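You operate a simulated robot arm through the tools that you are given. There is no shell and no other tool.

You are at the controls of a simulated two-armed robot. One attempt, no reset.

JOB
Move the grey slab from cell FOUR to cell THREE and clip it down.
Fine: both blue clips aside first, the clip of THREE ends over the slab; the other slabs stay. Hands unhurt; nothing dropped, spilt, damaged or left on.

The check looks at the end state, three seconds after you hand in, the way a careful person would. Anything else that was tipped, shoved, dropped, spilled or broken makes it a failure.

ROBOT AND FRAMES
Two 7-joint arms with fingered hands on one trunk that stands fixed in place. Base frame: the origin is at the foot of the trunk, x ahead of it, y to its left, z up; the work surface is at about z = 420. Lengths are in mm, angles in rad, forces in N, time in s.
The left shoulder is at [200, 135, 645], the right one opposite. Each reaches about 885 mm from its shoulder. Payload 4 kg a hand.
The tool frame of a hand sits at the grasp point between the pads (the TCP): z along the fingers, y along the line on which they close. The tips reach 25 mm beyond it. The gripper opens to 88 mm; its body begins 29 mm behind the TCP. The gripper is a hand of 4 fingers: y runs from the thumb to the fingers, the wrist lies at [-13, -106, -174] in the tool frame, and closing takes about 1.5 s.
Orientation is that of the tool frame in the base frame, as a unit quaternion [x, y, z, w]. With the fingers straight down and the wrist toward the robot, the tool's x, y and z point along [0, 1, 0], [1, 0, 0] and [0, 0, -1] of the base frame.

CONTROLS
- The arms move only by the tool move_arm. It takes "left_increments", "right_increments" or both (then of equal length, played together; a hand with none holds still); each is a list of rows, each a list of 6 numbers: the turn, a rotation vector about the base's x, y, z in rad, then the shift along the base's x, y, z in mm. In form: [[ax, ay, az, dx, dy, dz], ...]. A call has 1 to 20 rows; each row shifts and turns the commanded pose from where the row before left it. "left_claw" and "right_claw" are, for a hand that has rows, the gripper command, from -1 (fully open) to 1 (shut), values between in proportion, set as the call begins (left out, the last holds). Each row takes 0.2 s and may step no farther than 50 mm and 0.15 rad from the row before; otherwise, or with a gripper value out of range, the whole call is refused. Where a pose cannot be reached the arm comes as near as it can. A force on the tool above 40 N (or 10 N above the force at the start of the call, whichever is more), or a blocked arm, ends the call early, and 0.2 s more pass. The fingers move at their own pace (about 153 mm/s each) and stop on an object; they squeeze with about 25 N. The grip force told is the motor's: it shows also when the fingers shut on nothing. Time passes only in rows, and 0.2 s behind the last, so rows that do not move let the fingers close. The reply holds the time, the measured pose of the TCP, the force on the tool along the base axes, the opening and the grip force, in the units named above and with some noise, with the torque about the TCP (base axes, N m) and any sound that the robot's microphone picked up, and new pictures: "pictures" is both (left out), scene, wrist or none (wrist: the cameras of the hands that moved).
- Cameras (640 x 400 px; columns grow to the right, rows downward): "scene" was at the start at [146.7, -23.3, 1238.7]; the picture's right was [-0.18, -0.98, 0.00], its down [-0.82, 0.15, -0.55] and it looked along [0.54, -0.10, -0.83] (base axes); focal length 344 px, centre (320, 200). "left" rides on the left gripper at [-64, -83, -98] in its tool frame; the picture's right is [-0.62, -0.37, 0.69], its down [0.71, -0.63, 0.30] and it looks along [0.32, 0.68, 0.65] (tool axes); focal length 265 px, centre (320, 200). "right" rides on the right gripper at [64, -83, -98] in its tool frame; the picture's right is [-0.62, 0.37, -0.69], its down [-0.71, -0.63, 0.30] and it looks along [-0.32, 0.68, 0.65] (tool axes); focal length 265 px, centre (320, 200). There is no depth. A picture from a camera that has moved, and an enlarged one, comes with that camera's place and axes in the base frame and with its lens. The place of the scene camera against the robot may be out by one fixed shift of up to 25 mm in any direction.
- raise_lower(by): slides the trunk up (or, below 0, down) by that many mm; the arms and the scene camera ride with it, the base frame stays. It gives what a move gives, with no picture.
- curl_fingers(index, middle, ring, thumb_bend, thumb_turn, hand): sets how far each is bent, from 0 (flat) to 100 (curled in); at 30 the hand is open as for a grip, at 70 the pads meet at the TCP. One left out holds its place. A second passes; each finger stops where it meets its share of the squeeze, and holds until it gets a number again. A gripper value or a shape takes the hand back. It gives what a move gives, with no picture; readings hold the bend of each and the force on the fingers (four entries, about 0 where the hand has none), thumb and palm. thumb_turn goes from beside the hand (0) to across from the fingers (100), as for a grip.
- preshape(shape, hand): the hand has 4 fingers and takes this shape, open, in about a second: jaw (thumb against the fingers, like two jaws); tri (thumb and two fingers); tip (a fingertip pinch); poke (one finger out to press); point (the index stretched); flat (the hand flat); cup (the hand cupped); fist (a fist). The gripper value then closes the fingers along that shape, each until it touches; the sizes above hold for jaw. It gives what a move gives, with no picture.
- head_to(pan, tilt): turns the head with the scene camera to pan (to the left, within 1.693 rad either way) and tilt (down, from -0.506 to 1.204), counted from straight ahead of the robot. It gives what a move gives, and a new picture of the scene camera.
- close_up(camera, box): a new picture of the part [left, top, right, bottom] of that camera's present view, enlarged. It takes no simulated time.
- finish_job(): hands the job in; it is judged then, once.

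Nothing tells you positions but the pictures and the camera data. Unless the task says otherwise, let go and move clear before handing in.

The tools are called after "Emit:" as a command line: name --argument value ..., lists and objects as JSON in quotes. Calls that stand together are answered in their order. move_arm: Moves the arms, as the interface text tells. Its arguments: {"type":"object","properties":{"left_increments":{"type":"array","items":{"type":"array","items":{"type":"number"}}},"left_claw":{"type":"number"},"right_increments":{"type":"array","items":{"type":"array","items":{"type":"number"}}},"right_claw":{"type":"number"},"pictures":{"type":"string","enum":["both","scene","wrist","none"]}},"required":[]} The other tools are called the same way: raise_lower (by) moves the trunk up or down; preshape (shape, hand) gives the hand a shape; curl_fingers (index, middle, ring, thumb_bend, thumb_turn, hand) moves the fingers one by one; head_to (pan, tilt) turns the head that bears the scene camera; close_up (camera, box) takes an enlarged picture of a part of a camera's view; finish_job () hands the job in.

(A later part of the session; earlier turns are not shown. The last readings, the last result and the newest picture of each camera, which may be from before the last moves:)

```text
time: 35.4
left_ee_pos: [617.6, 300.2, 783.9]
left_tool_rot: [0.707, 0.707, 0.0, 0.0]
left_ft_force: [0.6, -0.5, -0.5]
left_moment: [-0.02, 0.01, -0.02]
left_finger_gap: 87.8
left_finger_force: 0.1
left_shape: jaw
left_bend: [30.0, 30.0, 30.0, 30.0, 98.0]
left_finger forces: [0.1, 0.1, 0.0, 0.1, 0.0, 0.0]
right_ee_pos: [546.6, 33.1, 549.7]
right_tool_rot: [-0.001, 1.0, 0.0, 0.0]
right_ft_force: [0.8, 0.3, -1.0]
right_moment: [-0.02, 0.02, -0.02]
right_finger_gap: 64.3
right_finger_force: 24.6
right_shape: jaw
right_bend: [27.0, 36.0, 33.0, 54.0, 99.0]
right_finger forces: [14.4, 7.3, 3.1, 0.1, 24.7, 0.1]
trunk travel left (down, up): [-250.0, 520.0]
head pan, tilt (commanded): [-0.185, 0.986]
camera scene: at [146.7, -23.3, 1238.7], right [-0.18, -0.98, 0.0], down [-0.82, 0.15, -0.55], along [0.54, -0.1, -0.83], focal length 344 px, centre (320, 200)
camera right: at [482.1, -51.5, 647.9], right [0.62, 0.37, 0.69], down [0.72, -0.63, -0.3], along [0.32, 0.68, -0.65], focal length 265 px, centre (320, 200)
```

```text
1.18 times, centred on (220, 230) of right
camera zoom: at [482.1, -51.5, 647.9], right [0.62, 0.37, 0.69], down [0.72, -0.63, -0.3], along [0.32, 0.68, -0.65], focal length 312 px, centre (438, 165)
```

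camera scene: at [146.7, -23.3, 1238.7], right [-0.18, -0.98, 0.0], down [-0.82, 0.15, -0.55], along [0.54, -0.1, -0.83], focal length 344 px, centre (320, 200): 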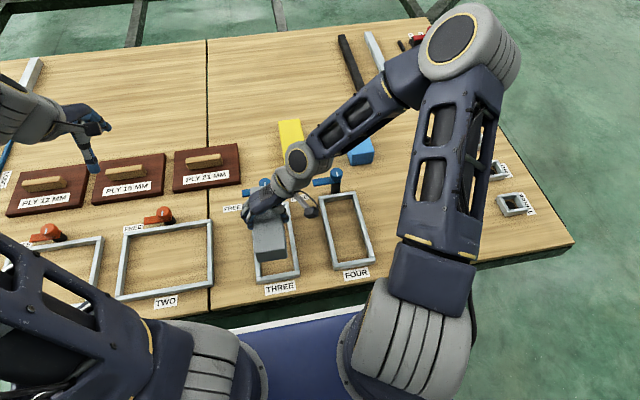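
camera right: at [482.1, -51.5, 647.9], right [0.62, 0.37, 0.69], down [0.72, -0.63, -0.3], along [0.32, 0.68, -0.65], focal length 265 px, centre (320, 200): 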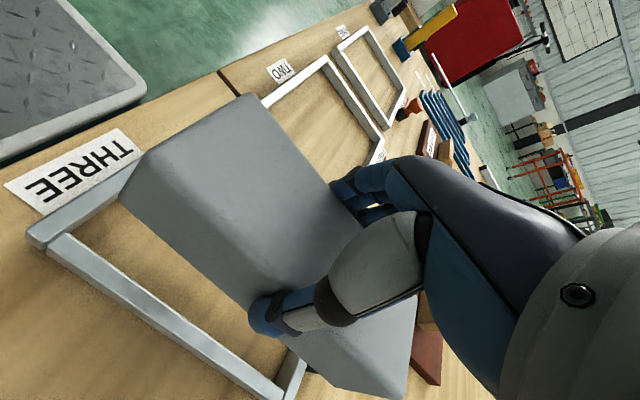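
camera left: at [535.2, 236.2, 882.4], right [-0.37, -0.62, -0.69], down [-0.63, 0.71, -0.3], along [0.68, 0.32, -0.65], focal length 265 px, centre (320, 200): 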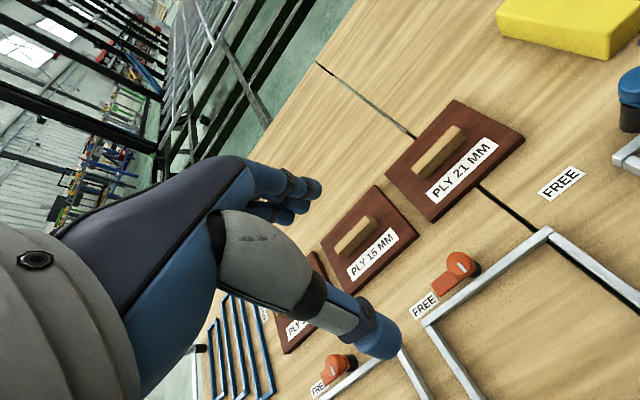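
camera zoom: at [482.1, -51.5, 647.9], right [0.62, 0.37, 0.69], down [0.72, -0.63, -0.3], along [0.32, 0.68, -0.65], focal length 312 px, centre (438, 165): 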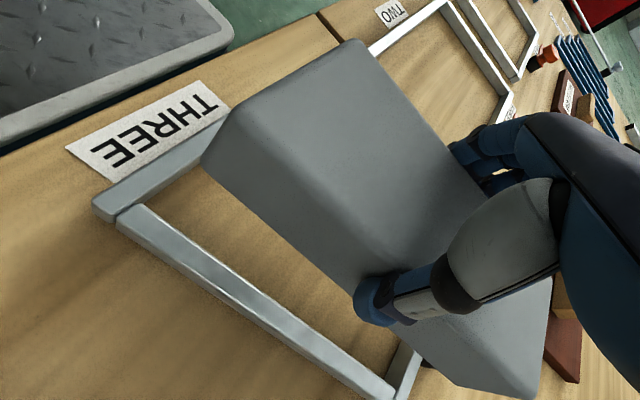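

The slab is over THREE. I'll enlarge to check its centring and yaw relative to the frame before lowering.

Emit:
close_up --camera "scene" --box '[240, 200, 310, 290]'

Emit:
close_up --camera "right" --box '[20, 80, 180, 260]'

Emit:
close_up --camera "right" --box '[200, 240, 430, 400]'

```text
4.44 times, centred on (275, 245) of scene
camera zoom: at [146.7, -23.3, 1238.7], right [-0.18, -0.98, 0.0], down [-0.82, 0.15, -0.55], along [0.54, -0.1, -0.83], focal length 1529 px, centre (520, 0)
```

zoom: 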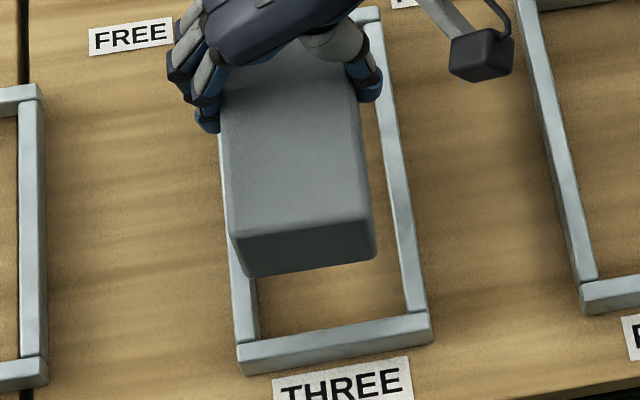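

```text
2.22 times, centred on (100, 170) of right
camera zoom: at [482.1, -51.5, 647.9], right [0.62, 0.37, 0.69], down [0.72, -0.63, -0.3], along [0.32, 0.68, -0.65], focal length 590 px, centre (809, 267)
```

zoom: 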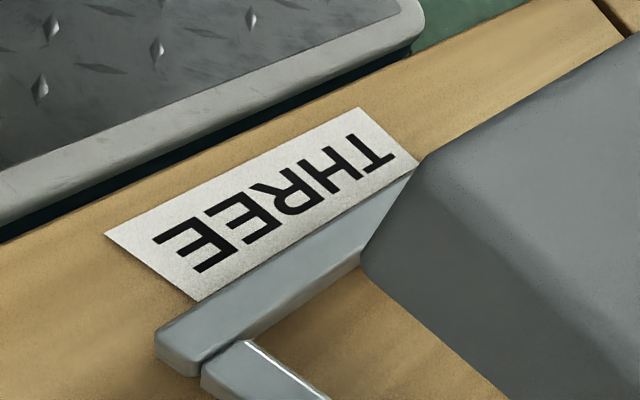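

```text
2.50 times, centred on (315, 320) of right
camera zoom: at [482.1, -51.5, 647.9], right [0.62, 0.37, 0.69], down [0.72, -0.63, -0.3], along [0.32, 0.68, -0.65], focal length 664 px, centre (332, -100)
```

zoom: 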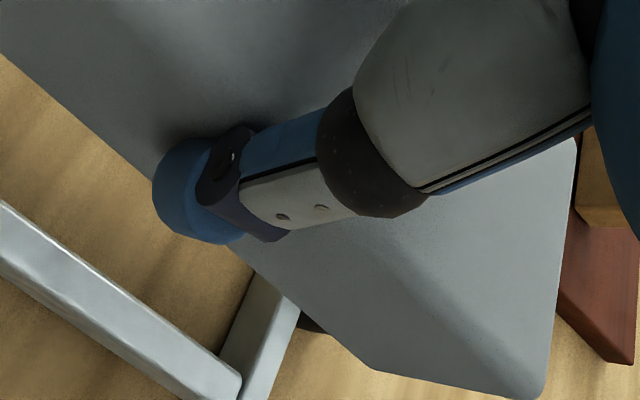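

The slab seems a few mm too far along +x relative to the cell, but height parallax makes this uncertain. I'll lower it until it's about 14 mm above the walls and measure again there.

Emit:
move_arm --right_increments '[[0, 0, 0, -3, -2, -12], [0, 0, 0, -2, -1, -12], [0, 0, 0, 0, 0, -12], [0, 0, 0, 0, 0, -9], [0, 0, 0, 0, 0, 0]]' --pictures "both"

Emit:
close_up --camera "scene" --box '[240, 200, 310, 290]'

Emit:
close_up --camera "right" --box '[20, 80, 180, 260]'

Emit:
close_up --camera "right" --box '[200, 240, 430, 400]'

```text
time: 36.6
left_ee_pos: [616.5, 300.7, 784.4]
left_tool_rot: [0.707, 0.707, 0.0, 0.001]
left_ft_force: [0.0, 0.8, 0.1]
left_moment: [0.04, 0.02, 0.0]
left_finger_gap: 87.5
left_finger_force: 0.0
left_shape: jaw
left_bend: [30.0, 30.0, 30.0, 30.0, 98.0]
left_finger forces: [0.1, 0.0, 0.0, 0.1, 0.0, 0.1]
right_ee_pos: [541.6, 30.1, 503.1]
right_tool_rot: [-0.001, 1.0, 0.0, 0.0]
right_ft_force: [0.0, 0.2, 0.2]
right_moment: [-0.01, -0.01, 0.01]
right_finger_gap: 64.5
right_finger_force: 25.4
right_shape: jaw
right_bend: [27.0, 36.0, 33.0, 54.0, 99.0]
right_finger forces: [14.4, 7.3, 3.1, 0.0, 24.8, 0.0]
trunk travel left (down, up): [-250.0, 520.0]
head pan, tilt (commanded): [-0.185, 0.986]
camera scene: at [146.7, -23.3, 1238.7], right [-0.18, -0.98, 0.0], down [-0.82, 0.15, -0.55], along [0.54, -0.1, -0.83], focal length 344 px, centre (320, 200)
camera right: at [476.4, -53.7, 601.8], right [0.62, 0.37, 0.69], down [0.72, -0.63, -0.3], along [0.32, 0.68, -0.65], focal length 265 px, centre (320, 200)
```

scene: 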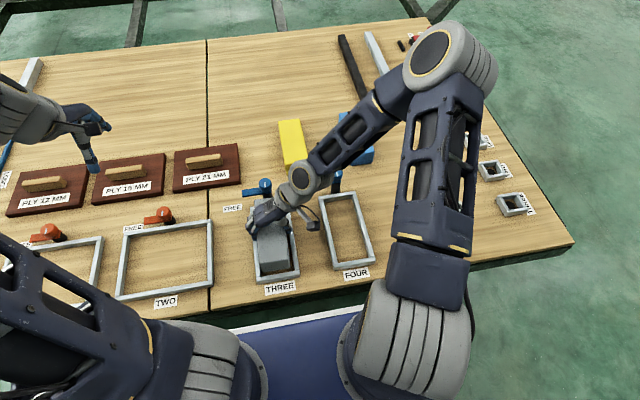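
right: 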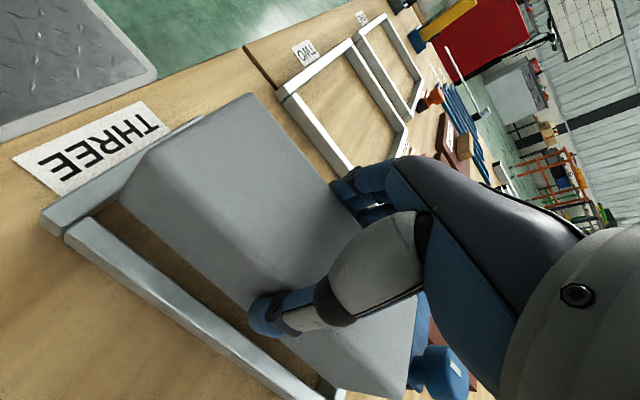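

```text
4.44 times, centred on (275, 245) of scene
camera zoom: at [146.7, -23.3, 1238.7], right [-0.18, -0.98, 0.0], down [-0.82, 0.15, -0.55], along [0.54, -0.1, -0.83], focal length 1529 px, centre (520, 0)
```

zoom: 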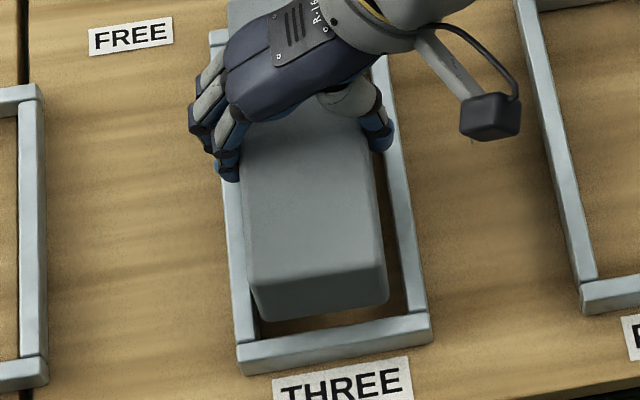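

```text
2.22 times, centred on (100, 170) of right
camera zoom: at [476.4, -53.7, 601.8], right [0.62, 0.37, 0.69], down [0.72, -0.63, -0.3], along [0.32, 0.68, -0.65], focal length 590 px, centre (809, 267)
```

zoom: 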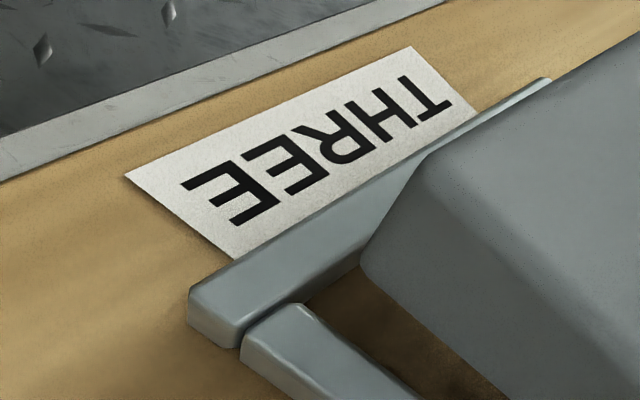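

```text
2.50 times, centred on (315, 320) of right
camera zoom: at [476.4, -53.7, 601.8], right [0.62, 0.37, 0.69], down [0.72, -0.63, -0.3], along [0.32, 0.68, -0.65], focal length 664 px, centre (332, -100)
```

zoom: 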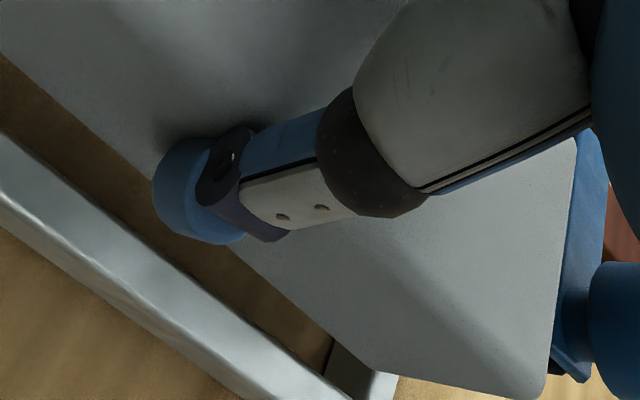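

The x gap at the near wall is now about 4 mm, which is close to centred. The slab may be yawed by a degree or two, so I'll zoom in more tightly to check.

Emit:
close_up --camera "scene" --box '[250, 250, 306, 285]'

Emit:
close_up --camera "right" --box '[40, 180, 340, 400]'

Emit:
close_up --camera "right" --box '[290, 340, 390, 400]'

```text
11.43 times, centred on (278, 268) of scene
camera zoom: at [146.7, -23.3, 1238.7], right [-0.18, -0.98, 0.0], down [-0.82, 0.15, -0.55], along [0.54, -0.1, -0.83], focal length 3932 px, centre (800, -571)
```

zoom: 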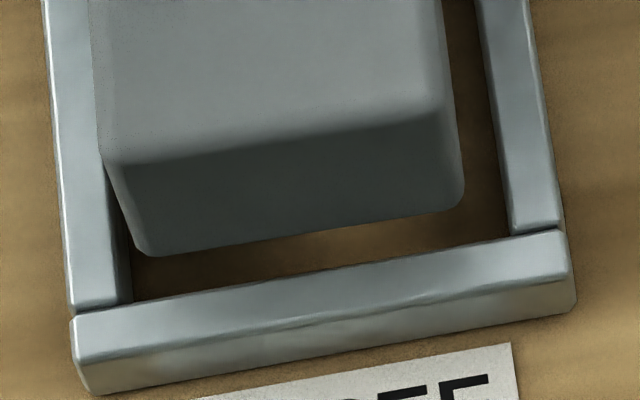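

```text
1.82 times, centred on (190, 290) of right
camera zoom: at [476.4, -53.7, 601.8], right [0.62, 0.37, 0.69], down [0.72, -0.63, -0.3], along [0.32, 0.68, -0.65], focal length 483 px, centre (556, 36)
```

zoom: 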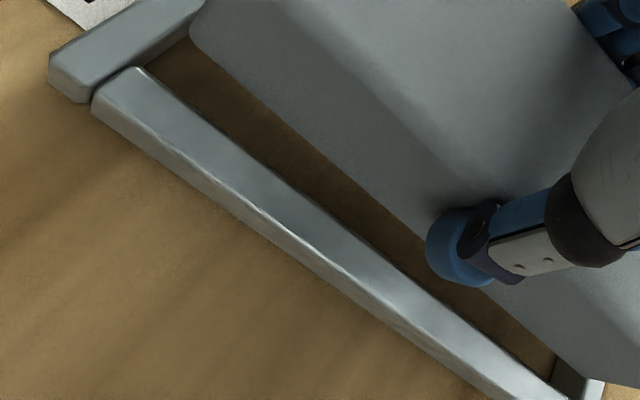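

```text
6.40 times, centred on (340, 370) of right
camera zoom: at [476.4, -53.7, 601.8], right [0.62, 0.37, 0.69], down [0.72, -0.63, -0.3], along [0.32, 0.68, -0.65], focal length 1699 px, centre (192, -888)
```

zoom: 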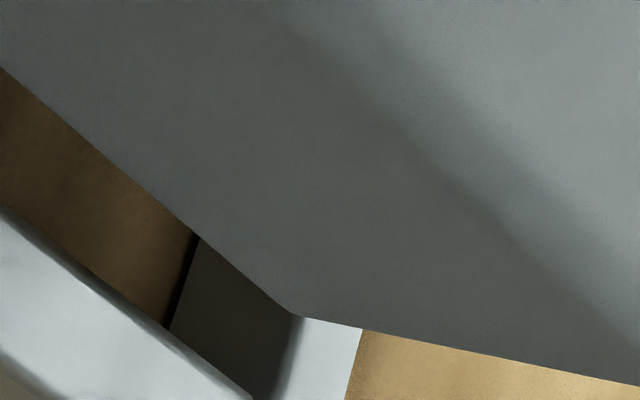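

The closer view gives these gaps at THREE: near about 4–6 mm, far about 9 mm, right about 7 mm, left about 5 mm, with a very slight yaw of about -0.013 rad. I'll correct by +2 mm in x, -1 mm in y and +0.013 rad while lowering most of the way.

Emit:
move_arm --right_increments '[[0, 0, 0.013, 2, -1, 0], [0, 0, 0, 0, 0, 0], [0, 0, 0, 0, 0, -5], [0, 0, 0, 0, 0, -5], [0, 0, 0, 0, 0, -4], [0, 0, 0, 0, 0, 0]]' --pictures "both"

Emit:
close_up --camera "scene" --box '[250, 250, 306, 285]'

Emit:
close_up --camera "right" --box '[40, 180, 340, 400]'

Emit:
close_up --camera "right" --box '[290, 340, 390, 400]'

```text
time: 38.0
left_ee_pos: [618.3, 299.9, 783.8]
left_tool_rot: [0.707, 0.707, 0.0, 0.001]
left_ft_force: [0.0, 0.2, 0.7]
left_moment: [-0.02, 0.02, -0.02]
left_finger_gap: 87.6
left_finger_force: 0.0
left_shape: jaw
left_bend: [30.0, 30.0, 30.0, 30.0, 98.0]
left_finger forces: [0.0, 0.0, 0.1, 0.0, 0.0, 0.0]
right_ee_pos: [541.6, 29.0, 490.1]
right_tool_rot: [-0.007, 1.0, 0.0, 0.0]
right_ft_force: [-0.4, -0.6, -0.6]
right_moment: [0.01, 0.02, -0.02]
right_finger_gap: 64.3
right_finger_force: 24.8
right_shape: jaw
right_bend: [27.0, 36.0, 33.0, 54.0, 99.0]
right_finger forces: [14.4, 7.4, 3.2, 0.1, 24.7, 0.0]
trunk travel left (down, up): [-250.0, 520.0]
head pan, tilt (commanded): [-0.185, 0.986]
camera scene: at [146.7, -23.3, 1238.7], right [-0.18, -0.98, 0.0], down [-0.82, 0.15, -0.55], along [0.54, -0.1, -0.83], focal length 344 px, centre (320, 200)
camera right: at [478.7, -55.7, 589.0], right [0.61, 0.38, 0.69], down [0.72, -0.62, -0.3], along [0.31, 0.69, -0.65], focal length 265 px, centre (320, 200)
```

scene: 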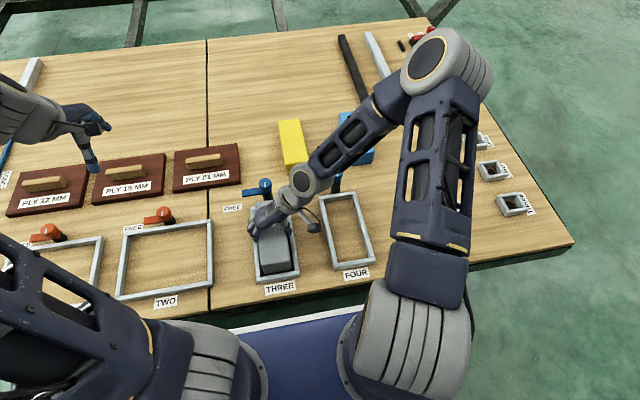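
right: 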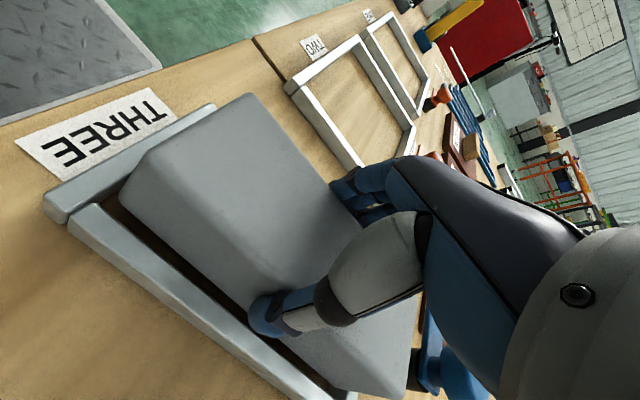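

```text
11.43 times, centred on (278, 268) of scene
camera zoom: at [146.7, -23.3, 1238.7], right [-0.18, -0.98, 0.0], down [-0.82, 0.15, -0.55], along [0.54, -0.1, -0.83], focal length 3932 px, centre (800, -571)
```

zoom: 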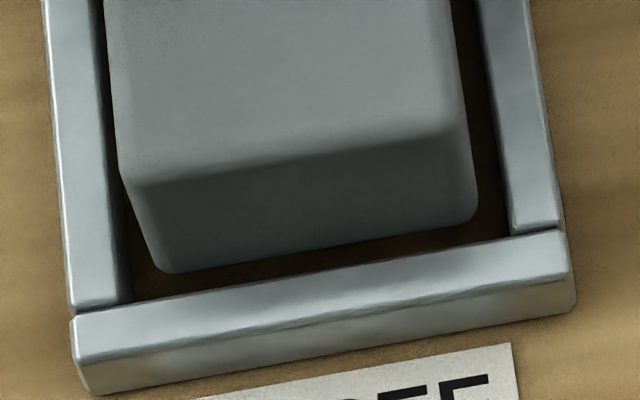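

```text
1.82 times, centred on (190, 290) of right
camera zoom: at [478.7, -55.7, 589.0], right [0.61, 0.38, 0.69], down [0.72, -0.62, -0.3], along [0.31, 0.69, -0.65], focal length 483 px, centre (556, 36)
```

zoom: 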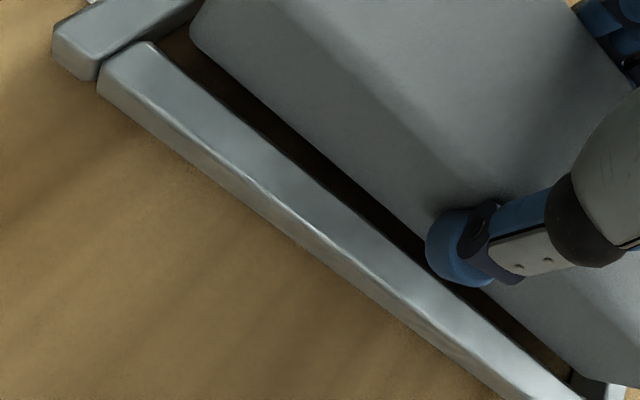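

```text
6.40 times, centred on (340, 370) of right
camera zoom: at [478.7, -55.7, 589.0], right [0.61, 0.38, 0.69], down [0.72, -0.62, -0.3], along [0.31, 0.69, -0.65], focal length 1699 px, centre (192, -888)
```

zoom: 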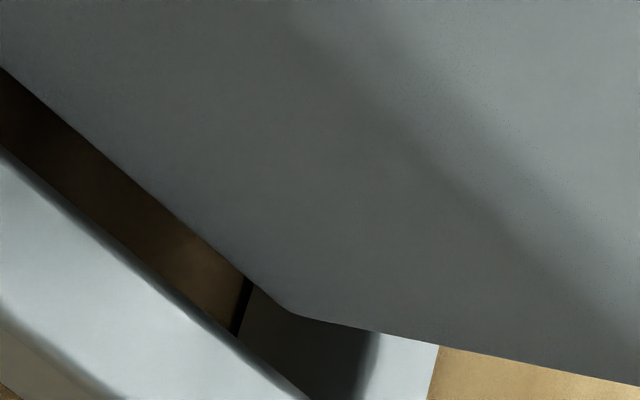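

The slab is now inside the frame with about 6 mm of clearance all around. I'll lower the remaining 16 mm gently onto the bench.

Emit:
move_arm --right_increments '[[0, 0, 0, 0, 0, -4], [0, 0, 0, 0, 0, -4], [0, 0, 0, 0, 0, -4], [0, 0, 0, 0, 0, -2], [0, 0, 0, 0, 0, -1], [0, 0, 0, 0, 0, -1], [0, 0, 0, 0, 0, 0]]' --pictures "both"

Emit:
close_up --camera "scene" --box '[250, 250, 306, 285]'

Emit:
close_up --camera "right" --box '[40, 180, 340, 400]'

```text
time: 39.6
left_ee_pos: [617.5, 300.2, 785.5]
left_tool_rot: [0.707, 0.707, 0.0, 0.001]
left_ft_force: [0.0, -0.2, -0.1]
left_moment: [0.0, -0.01, -0.01]
left_finger_gap: 87.7
left_finger_force: 0.1
left_shape: jaw
left_bend: [30.0, 30.0, 30.0, 30.0, 98.0]
left_finger forces: [0.1, 0.1, 0.0, 0.1, 0.0, 0.0]
right_ee_pos: [540.9, 29.0, 473.7]
right_tool_rot: [-0.008, 1.0, 0.001, -0.001]
right_ft_force: [-0.2, 0.4, -1.3]
right_moment: [0.0, -0.01, -0.01]
right_finger_gap: 64.4
right_finger_force: 24.3
right_shape: jaw
right_bend: [27.0, 36.0, 33.0, 54.0, 99.0]
right_finger forces: [14.4, 7.3, 3.1, 0.0, 24.8, 0.0]
trunk travel left (down, up): [-250.0, 520.0]
head pan, tilt (commanded): [-0.185, 0.986]
camera scene: at [146.7, -23.3, 1238.7], right [-0.18, -0.98, 0.0], down [-0.82, 0.15, -0.55], along [0.54, -0.1, -0.83], focal length 344 px, centre (320, 200)
camera right: at [477.5, -55.8, 572.4], right [0.61, 0.38, 0.69], down [0.72, -0.62, -0.3], along [0.31, 0.69, -0.65], focal length 265 px, centre (320, 200)
```

scene: 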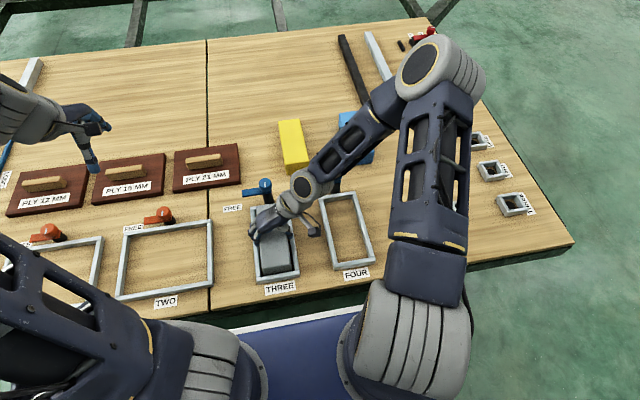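
right: 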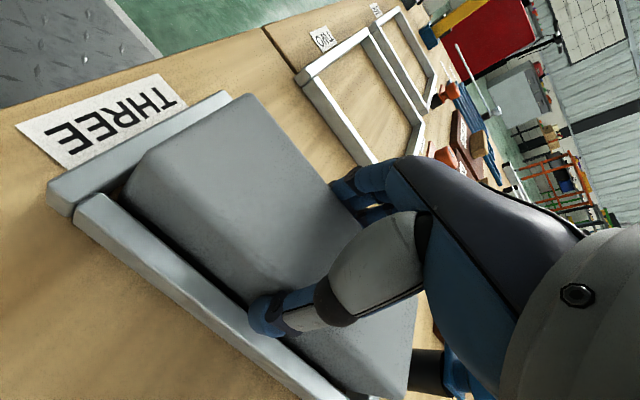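

```text
11.43 times, centred on (278, 268) of scene
camera zoom: at [146.7, -23.3, 1238.7], right [-0.18, -0.98, 0.0], down [-0.82, 0.15, -0.55], along [0.54, -0.1, -0.83], focal length 3932 px, centre (800, -571)
```

zoom: 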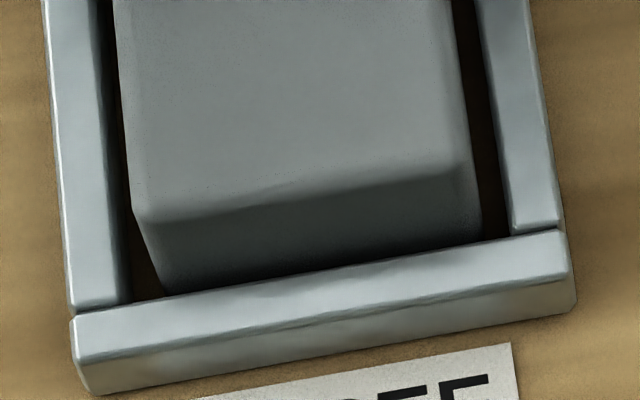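

```text
1.82 times, centred on (190, 290) of right
camera zoom: at [477.5, -55.8, 572.4], right [0.61, 0.38, 0.69], down [0.72, -0.62, -0.3], along [0.31, 0.69, -0.65], focal length 483 px, centre (556, 36)
```

zoom: 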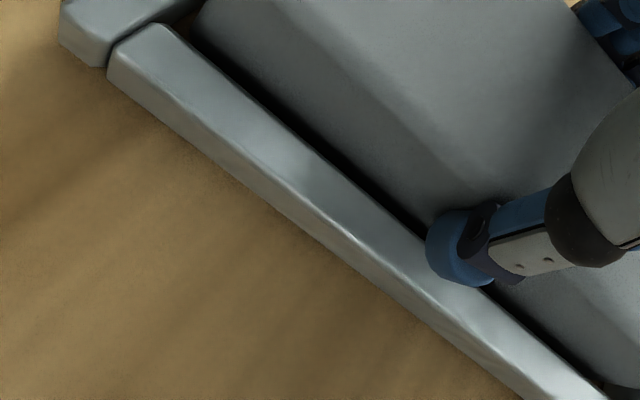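

There's no bench contact yet, as the force hasn't changed. I'll lower in 0.5 mm steps until the slab touches.

Emit:
move_arm --right_increments '[[0, 0, 0, 0, 0, -0.5], [0, 0, 0, 0, 0, -0.5], [0, 0, 0, 0, 0, 0]]' --pictures "none"

```text
time: 40.4
left_ee_pos: [616.8, 300.3, 784.6]
left_tool_rot: [0.707, 0.707, 0.0, 0.001]
left_ft_force: [0.0, 0.0, 0.4]
left_moment: [0.0, -0.01, -0.03]
left_finger_gap: 87.8
left_finger_force: 0.0
left_shape: jaw
left_bend: [30.0, 30.0, 30.0, 30.0, 98.0]
left_finger forces: [0.0, 0.0, 0.0, 0.0, 0.0, 0.0]
right_ee_pos: [542.6, 28.1, 473.5]
right_tool_rot: [-0.007, 1.0, 0.0, 0.0]
right_ft_force: [-1.5, -0.6, 4.0]
right_moment: [0.12, -0.01, 0.04]
right_finger_gap: 64.4
right_finger_force: 24.7
right_shape: jaw
right_bend: [27.0, 36.0, 33.0, 54.0, 99.0]
right_finger forces: [14.2, 7.6, 3.3, 0.1, 25.5, 0.0]
trunk travel left (down, up): [-250.0, 520.0]
head pan, tilt (commanded): [-0.185, 0.986]
```

The slab is on the bench (4 N contact). I'll open the hand partway and check that it releases cleanly.

Emit:
move_arm --right_increments '[[0, 0, 0, 0, 0, 0.3], [0, 0, 0, 0, 0, 0.3], [0, 0, 0, 0, 0, 0.4], [0, 0, 0, 0, 0, 0.5], [0, 0, 0, 0, 0, 0.5]]' --right_claw -0.8 --pictures "both"

Emit:
close_up --camera "scene" --box '[240, 190, 330, 290]'

Emit:
close_up --camera "right" --box '[100, 140, 400, 360]'

```text
time: 41.6
left_ee_pos: [616.9, 300.3, 785.3]
left_tool_rot: [0.707, 0.707, 0.0, 0.0]
left_ft_force: [0.1, -0.7, -0.6]
left_moment: [0.01, 0.0, 0.03]
left_finger_gap: 87.5
left_finger_force: 0.0
left_shape: jaw
left_bend: [30.0, 30.0, 30.0, 30.0, 98.0]
left_finger forces: [0.0, 0.1, 0.0, 0.0, 0.0, 0.0]
right_ee_pos: [542.0, 28.2, 475.8]
right_tool_rot: [-0.007, 1.0, 0.0, 0.0]
right_ft_force: [-0.5, 0.0, 0.0]
right_moment: [0.01, -0.04, 0.03]
right_finger_gap: 79.1
right_finger_force: 0.1
right_shape: jaw
right_bend: [29.0, 32.0, 30.0, 33.0, 98.0]
right_finger forces: [0.1, 0.0, 0.0, 0.0, 0.3, 0.0]
trunk travel left (down, up): [-250.0, 520.0]
head pan, tilt (commanded): [-0.185, 0.986]
camera scene: at [146.7, -23.3, 1238.7], right [-0.18, -0.98, 0.0], down [-0.82, 0.15, -0.55], along [0.54, -0.1, -0.83], focal length 344 px, centre (320, 200)
camera right: at [478.4, -56.3, 574.9], right [0.61, 0.38, 0.69], down [0.72, -0.62, -0.3], along [0.31, 0.69, -0.65], focal length 265 px, centre (320, 200)
```

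scene: 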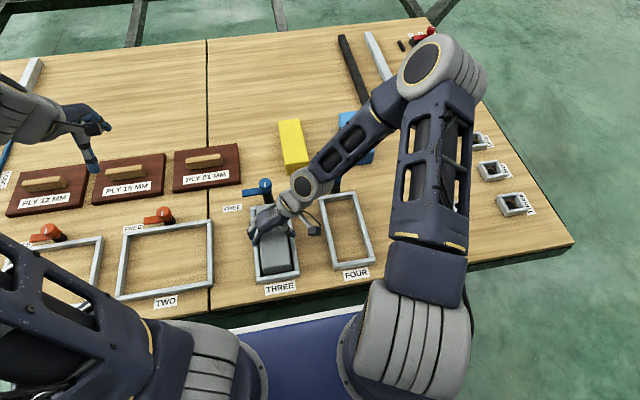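
right: 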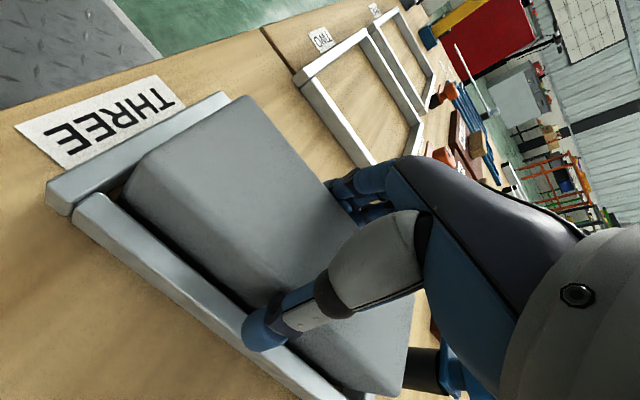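

```text
4.00 times, centred on (285, 240) of scene
camera zoom: at [146.7, -23.3, 1238.7], right [-0.18, -0.98, 0.0], down [-0.82, 0.15, -0.55], along [0.54, -0.1, -0.83], focal length 1376 px, centre (460, 40)
```

zoom: 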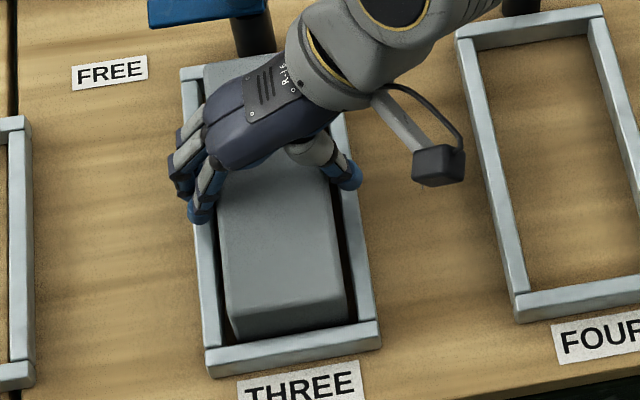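

```text
1.82 times, centred on (250, 250) of right
camera zoom: at [478.4, -56.3, 574.9], right [0.61, 0.38, 0.69], down [0.72, -0.62, -0.3], along [0.31, 0.69, -0.65], focal length 483 px, centre (447, 109)
```

zoom: 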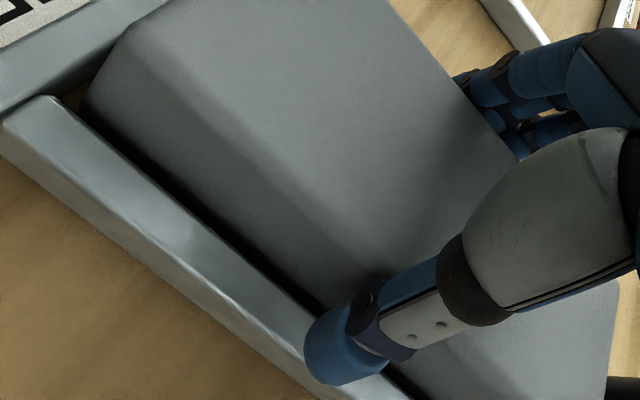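

The slab sits centred in THREE and the hand is open. I'll lift straight up, clear of it.

Emit:
move_arm --right_increments '[[0, 0, 0, 0, 0, 2], [0, 0, 0, 0, 0, 5], [0, 0, 0, 0, 0, 12], [0, 0, 0, 0, 0, 25], [0, 0, 0, 0, 0, 35], [0, 0, 0, 0, 0, 40], [0, 0, 0, 0, 0, 35], [0, 0, 0, 0, 0, 0]]' --right_claw -1 --pictures "both"

Emit:
close_up --camera "scene" --box '[220, 160, 380, 290]'

Emit:
close_up --camera "right" --box '[20, 80, 400, 380]'

```text
time: 43.4
left_ee_pos: [616.3, 299.5, 784.6]
left_tool_rot: [0.707, 0.707, 0.001, 0.001]
left_ft_force: [-0.2, 0.4, -1.1]
left_moment: [0.02, 0.01, -0.02]
left_finger_gap: 87.6
left_finger_force: 0.1
left_shape: jaw
left_bend: [30.0, 30.0, 30.0, 30.0, 98.0]
left_finger forces: [0.0, 0.1, 0.0, 0.1, 0.0, 0.0]
right_ee_pos: [540.8, 28.7, 627.0]
right_tool_rot: [-0.006, 1.0, 0.0, 0.0]
right_ft_force: [0.2, -0.8, 0.3]
right_moment: [-0.01, 0.01, -0.01]
right_finger_gap: 87.6
right_finger_force: 0.0
right_shape: jaw
right_bend: [30.0, 30.0, 30.0, 30.0, 98.0]
right_finger forces: [0.1, 0.0, 0.1, 0.0, 0.0, 0.0]
trunk travel left (down, up): [-250.0, 520.0]
head pan, tilt (commanded): [-0.185, 0.986]
camera scene: at [146.7, -23.3, 1238.7], right [-0.18, -0.98, 0.0], down [-0.82, 0.15, -0.55], along [0.54, -0.1, -0.83], focal length 344 px, centre (320, 200)
camera right: at [476.6, -55.4, 725.1], right [0.61, 0.38, 0.69], down [0.72, -0.62, -0.3], along [0.31, 0.69, -0.65], focal length 265 px, centre (320, 200)
```

scene: 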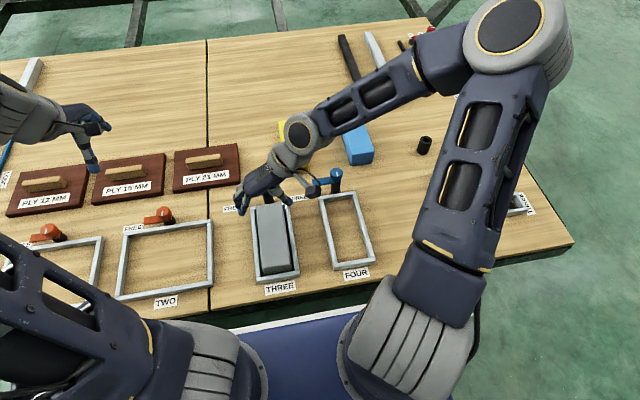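
right: 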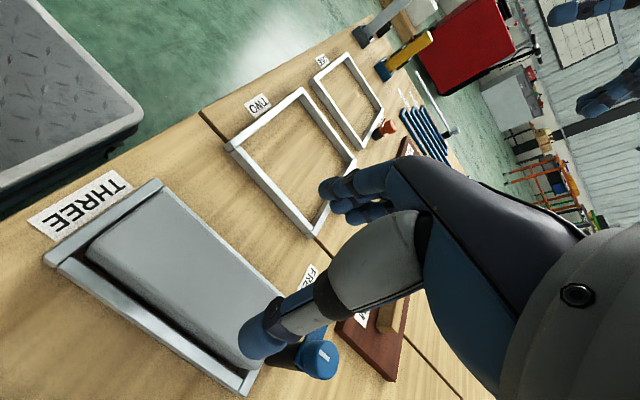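

```text
3.08 times, centred on (300, 225) of scene
camera zoom: at [146.7, -23.3, 1238.7], right [-0.18, -0.98, 0.0], down [-0.82, 0.15, -0.55], along [0.54, -0.1, -0.83], focal length 1059 px, centre (382, 123)
```

zoom: 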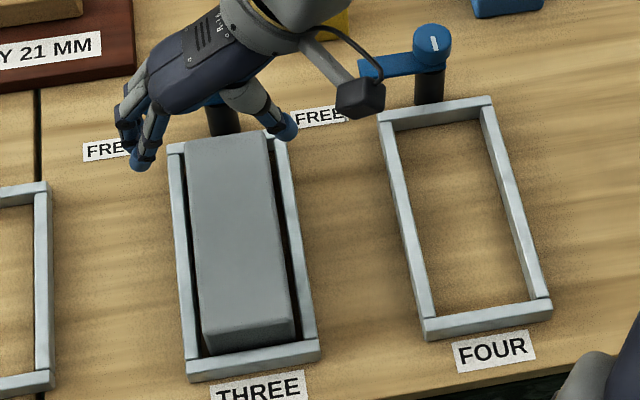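

```text
1.33 times, centred on (210, 230) of right
camera zoom: at [476.6, -55.4, 725.1], right [0.61, 0.38, 0.69], down [0.72, -0.62, -0.3], along [0.31, 0.69, -0.65], focal length 354 px, centre (467, 160)
```

zoom: 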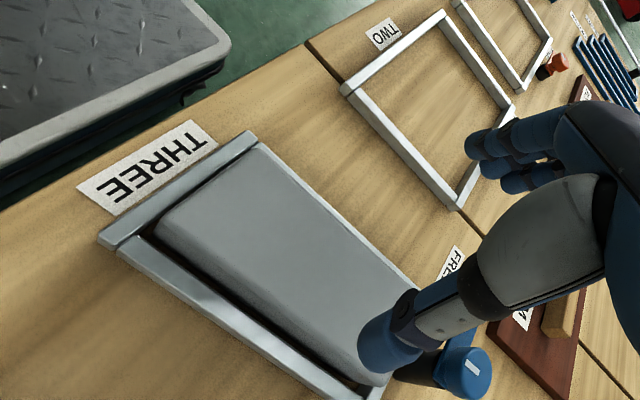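

The slab is properly seated in THREE. I'll part-close the fork again, turn it back to the default yaw and move it above THREE's clip bar, which lies along +y from about (674, 30).

Emit:
move_arm --right_increments '[[0, 0, -0.1439, 12, 4.95, 0], [0, 0, -0.1439, 12, 4.95, 0], [0, 0, -0.1439, 12, 4.95, 0], [0, 0, -0.1439, 12, 4.95, 0], [0, 0, -0.1439, 12, 4.95, 0], [0, 0, -0.1439, 12, 4.95, 0], [0, 0, -0.1439, 12, 4.95, 0], [0, 0, -0.1439, 12, 4.95, 0], [0, 0, -0.1439, 12, 4.95, 0], [0, 0, -0.1439, 12, 4.95, 0], [0, 0, -0.1439, 12, 4.95, 0], [0, 0, 0, 0, 0, 0]]' --right_claw 0.1 --pictures "both"

Emit:
close_up --camera "right" --box '[150, 140, 400, 360]'

```text
time: 46.0
left_ee_pos: [617.6, 300.1, 784.6]
left_tool_rot: [0.706, 0.708, 0.0, 0.0]
left_ft_force: [0.1, -0.8, 0.2]
left_moment: [0.02, -0.02, 0.04]
left_finger_gap: 87.6
left_finger_force: 0.1
left_shape: jaw
left_bend: [30.0, 30.0, 30.0, 30.0, 98.0]
left_finger forces: [0.0, 0.0, 0.0, 0.1, 0.0, 0.0]
right_ee_pos: [673.9, 83.3, 631.6]
right_tool_rot: [0.706, 0.708, 0.0, 0.0]
right_ft_force: [-0.1, 0.1, 0.0]
right_moment: [-0.01, 0.0, -0.02]
right_finger_gap: 40.0
right_finger_force: 0.1
right_shape: jaw
right_bend: [74.0, 46.0, 43.0, 71.0, 100.0]
right_finger forces: [0.0, 0.1, 0.1, 0.0, 0.0, 0.0]
trunk travel left (down, up): [-250.0, 520.0]
head pan, tilt (commanded): [-0.185, 0.986]
camera scene: at [146.7, -23.3, 1238.7], right [-0.18, -0.98, 0.0], down [-0.82, 0.15, -0.55], along [0.54, -0.1, -0.83], focal length 344 px, centre (320, 200)
camera right: at [589.3, 146.4, 729.1], right [0.37, -0.62, 0.69], down [-0.63, -0.72, -0.3], along [0.68, -0.32, -0.65], focal length 265 px, centre (320, 200)
```

scene: 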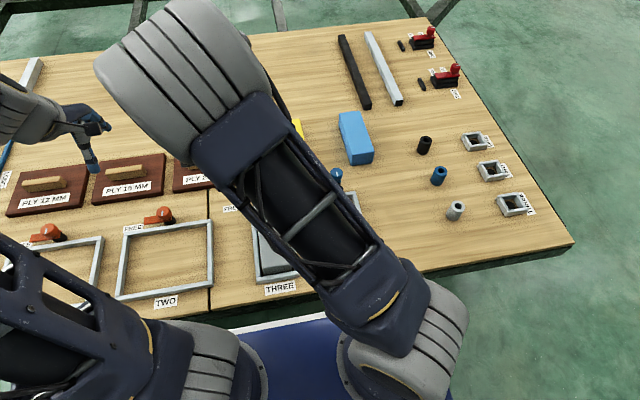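
right: 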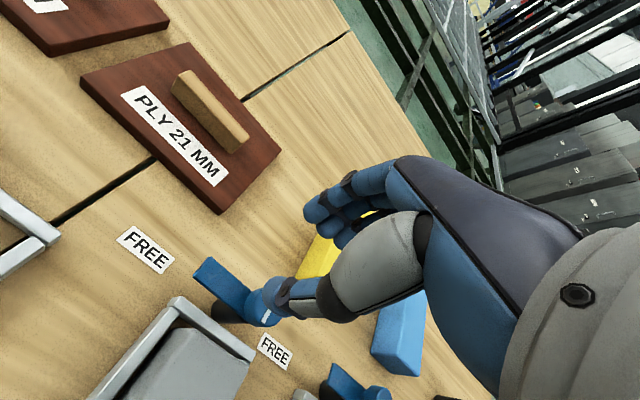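

```text
1.82 times, centred on (275, 250) of right
camera zoom: at [589.3, 146.4, 729.1], right [0.37, -0.62, 0.69], down [-0.63, -0.72, -0.3], along [0.68, -0.32, -0.65], focal length 483 px, centre (402, 109)
```

zoom: 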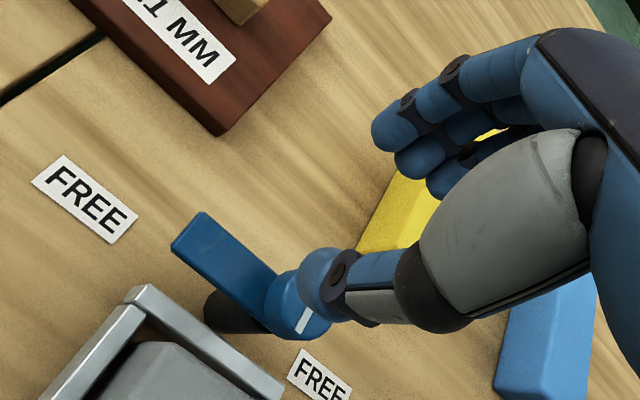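

The bar tip is at (674, 93) and my TCP is centred over it. I'll descend to z≈505, the height that cleared the slab top before.

Emit:
move_arm --right_increments '[[0, 0, 0, 0, 0, -25], [0, 0, 0, 0, 0, -25], [0, 0, 0, 0, 0, -25], [0, 0, 0, 0, 0, -20], [0, 0, 0, 0, 0, -15], [0, 0, 0, 0, 0, -8], [0, 0, 0, 0, 0, -5.5], [0, 0, 0, 0, 0, 0]]' --pictures "wrist"

Emit:
close_up --camera "right" --box '[180, 140, 400, 340]'

```text
time: 47.8
left_ee_pos: [617.7, 299.3, 783.6]
left_tool_rot: [0.707, 0.707, 0.0, 0.0]
left_ft_force: [0.0, -0.4, -0.1]
left_moment: [0.01, -0.02, -0.01]
left_finger_gap: 87.3
left_finger_force: 0.0
left_shape: jaw
left_bend: [30.0, 30.0, 30.0, 30.0, 98.0]
left_finger forces: [0.1, 0.1, 0.0, 0.0, 0.1, 0.0]
right_ee_pos: [674.0, 84.0, 505.7]
right_tool_rot: [0.706, 0.708, 0.0, 0.001]
right_ft_force: [-0.7, -0.3, -0.4]
right_moment: [0.01, 0.0, 0.0]
right_finger_gap: 40.2
right_finger_force: 0.2
right_shape: jaw
right_bend: [74.0, 46.0, 43.0, 71.0, 100.0]
right_finger forces: [0.0, 0.0, 0.0, 0.0, 0.0, 0.0]
trunk travel left (down, up): [-250.0, 520.0]
head pan, tilt (commanded): [-0.185, 0.986]
camera right: at [589.9, 146.7, 605.0], right [0.37, -0.62, 0.69], down [-0.63, -0.72, -0.3], along [0.68, -0.32, -0.65], focal length 265 px, centre (320, 200)
```

right: 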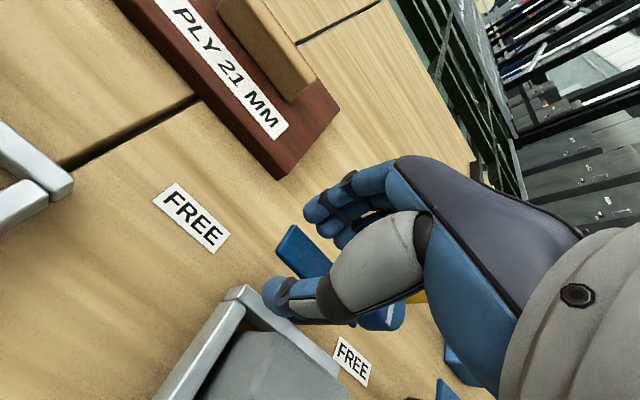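

```text
2.00 times, centred on (290, 240) of right
camera zoom: at [589.9, 146.7, 605.0], right [0.37, -0.62, 0.69], down [-0.63, -0.72, -0.3], along [0.68, -0.32, -0.65], focal length 531 px, centre (380, 120)
```

zoom: 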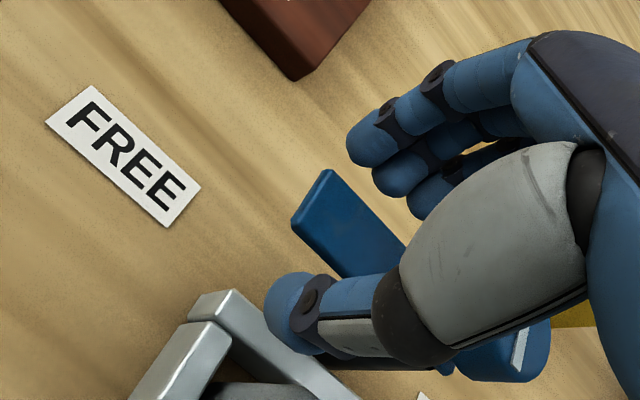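

The fork straddles the bar freely. I'll swing counter-clockwise around the pivot, fingers pushing the bar back towards the slab, in stages.

Emit:
move_arm --right_increments '[[0, 0, 0.1, -5.29, -0.27, 0], [0, 0, 0.1, -5.24, -0.8, 0], [0, 0, 0.1, -5.13, -1.31, 0], [0, 0, 0.1, -4.98, -1.82, 0], [0, 0, 0.1, -4.77, -2.31, 0], [0, 0, 0.1, -4.52, -2.77, 0], [0, 0, 0, 0, 0, 0]]' --pictures "both"

Emit:
close_up --camera "right" --box '[180, 140, 400, 340]'

```text
time: 49.4
left_ee_pos: [617.4, 299.6, 784.4]
left_tool_rot: [0.707, 0.707, 0.0, 0.0]
left_ft_force: [0.3, 0.6, -0.5]
left_moment: [0.03, -0.03, 0.03]
left_finger_gap: 87.6
left_finger_force: 0.0
left_shape: jaw
left_bend: [30.0, 30.0, 30.0, 30.0, 98.0]
left_finger forces: [0.0, 0.0, 0.0, 0.0, 0.0, 0.0]
right_ee_pos: [643.5, 74.8, 507.9]
right_tool_rot: [0.465, 0.886, -0.001, -0.001]
right_ft_force: [0.1, 0.4, -0.3]
right_moment: [-0.03, 0.0, -0.01]
right_finger_gap: 40.0
right_finger_force: 0.1
right_shape: jaw
right_bend: [74.0, 46.0, 43.0, 71.0, 100.0]
right_finger forces: [0.3, 0.0, 0.0, 0.0, 0.0, 0.0]
trunk travel left (down, up): [-250.0, 520.0]
head pan, tilt (commanded): [-0.185, 0.986]
camera scene: at [146.7, -23.3, 1238.7], right [-0.18, -0.98, 0.0], down [-0.82, 0.15, -0.55], along [0.54, -0.1, -0.83], focal length 344 px, centre (320, 200)
camera right: at [538.2, 79.8, 605.0], right [0.66, -0.3, 0.69], down [-0.11, -0.95, -0.3], along [0.75, 0.12, -0.65], focal length 265 px, centre (320, 200)
```

scene: 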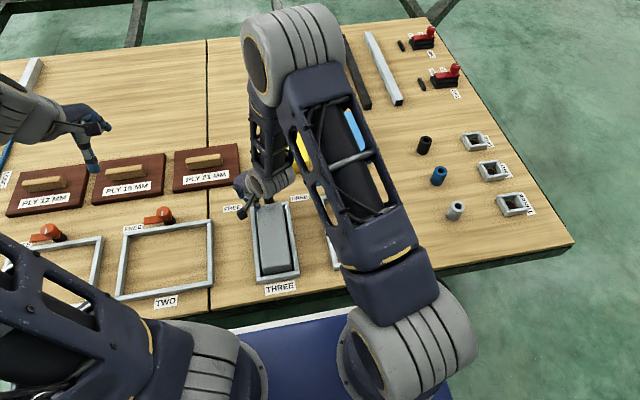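
right: 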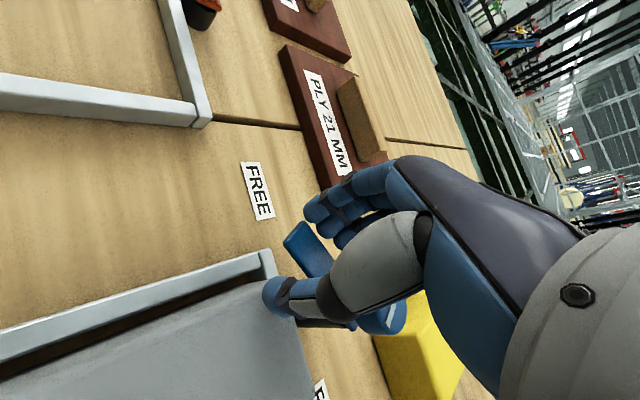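

```text
2.00 times, centred on (290, 240) of right
camera zoom: at [538.2, 79.8, 605.0], right [0.66, -0.3, 0.69], down [-0.11, -0.95, -0.3], along [0.75, 0.12, -0.65], focal length 531 px, centre (380, 120)
```

zoom: 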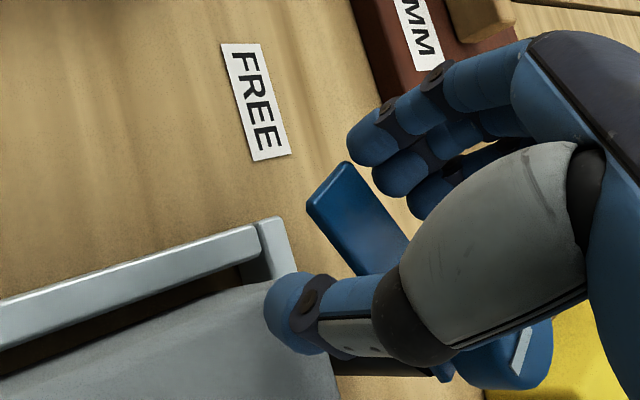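

The index has taken up the bar lightly (0.3 N). I'll carry on with the swing over the slab.

Emit:
move_arm --right_increments '[[0, 0, 0.1, -4.22, -3.21, 0], [0, 0, 0.1, -3.88, -3.62, 0], [0, 0, 0.1, -3.49, -3.98, 0], [0, 0, 0.1, -3.08, -4.31, 0], [0, 0, 0.1, -2.63, -4.6, 0], [0, 0, 0.1, -2.16, -4.84, 0], [0, 0, 0, 0, 0, 0]]' --pictures "both"

Emit:
close_up --camera "right" --box '[180, 140, 400, 340]'

Emit:
close_up --camera "scene" --box '[220, 160, 320, 290]'

```text
time: 51.0
left_ee_pos: [617.4, 299.9, 782.9]
left_tool_rot: [0.707, 0.707, 0.0, 0.0]
left_ft_force: [0.2, 0.4, 0.0]
left_moment: [-0.02, -0.01, 0.0]
left_finger_gap: 87.4
left_finger_force: 0.0
left_shape: jaw
left_bend: [30.0, 30.0, 30.0, 30.0, 98.0]
left_finger forces: [0.1, 0.1, 0.0, 0.0, 0.0, 0.0]
right_ee_pos: [624.2, 49.5, 506.2]
right_tool_rot: [0.183, 0.983, 0.0, 0.0]
right_ft_force: [1.0, -0.3, 0.1]
right_moment: [0.01, -0.01, -0.01]
right_finger_gap: 39.9
right_finger_force: 0.1
right_shape: jaw
right_bend: [74.0, 46.0, 43.0, 71.0, 100.0]
right_finger forces: [0.1, 0.0, 0.0, 0.0, 0.1, 0.1]
trunk travel left (down, up): [-250.0, 520.0]
head pan, tilt (commanded): [-0.185, 0.986]
camera scene: at [146.7, -23.3, 1238.7], right [-0.18, -0.98, 0.0], down [-0.82, 0.15, -0.55], along [0.54, -0.1, -0.83], focal length 344 px, centre (320, 200)
camera right: at [534.3, -6.0, 604.8], right [0.71, 0.12, 0.69], down [0.44, -0.84, -0.3], along [0.55, 0.52, -0.65], focal length 265 px, centre (320, 200)
```

scene: 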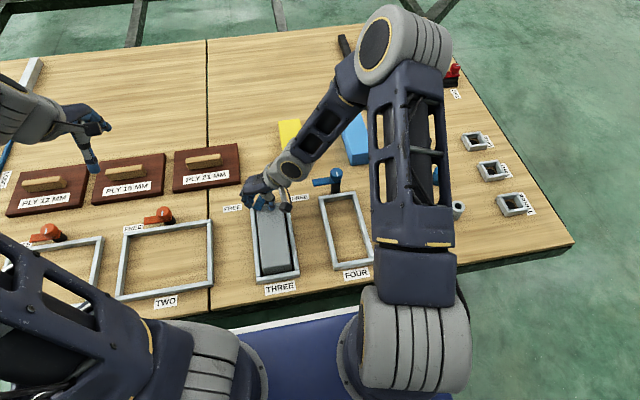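
right: 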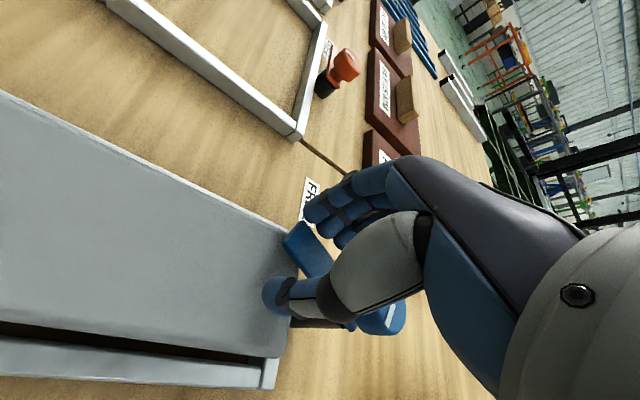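

```text
2.00 times, centred on (290, 240) of right
camera zoom: at [534.3, -6.0, 604.8], right [0.71, 0.12, 0.69], down [0.44, -0.84, -0.3], along [0.55, 0.52, -0.65], focal length 531 px, centre (380, 120)
```

zoom: 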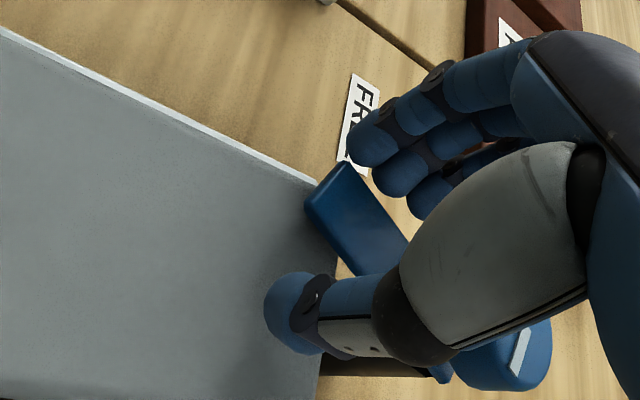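

```text
3.08 times, centred on (270, 225) of scene
camera zoom: at [146.7, -23.3, 1238.7], right [-0.18, -0.98, 0.0], down [-0.82, 0.15, -0.55], along [0.54, -0.1, -0.83], focal length 1059 px, centre (474, 123)
```

zoom: 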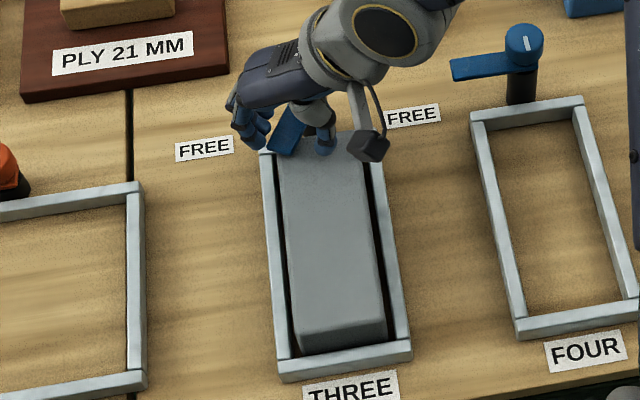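

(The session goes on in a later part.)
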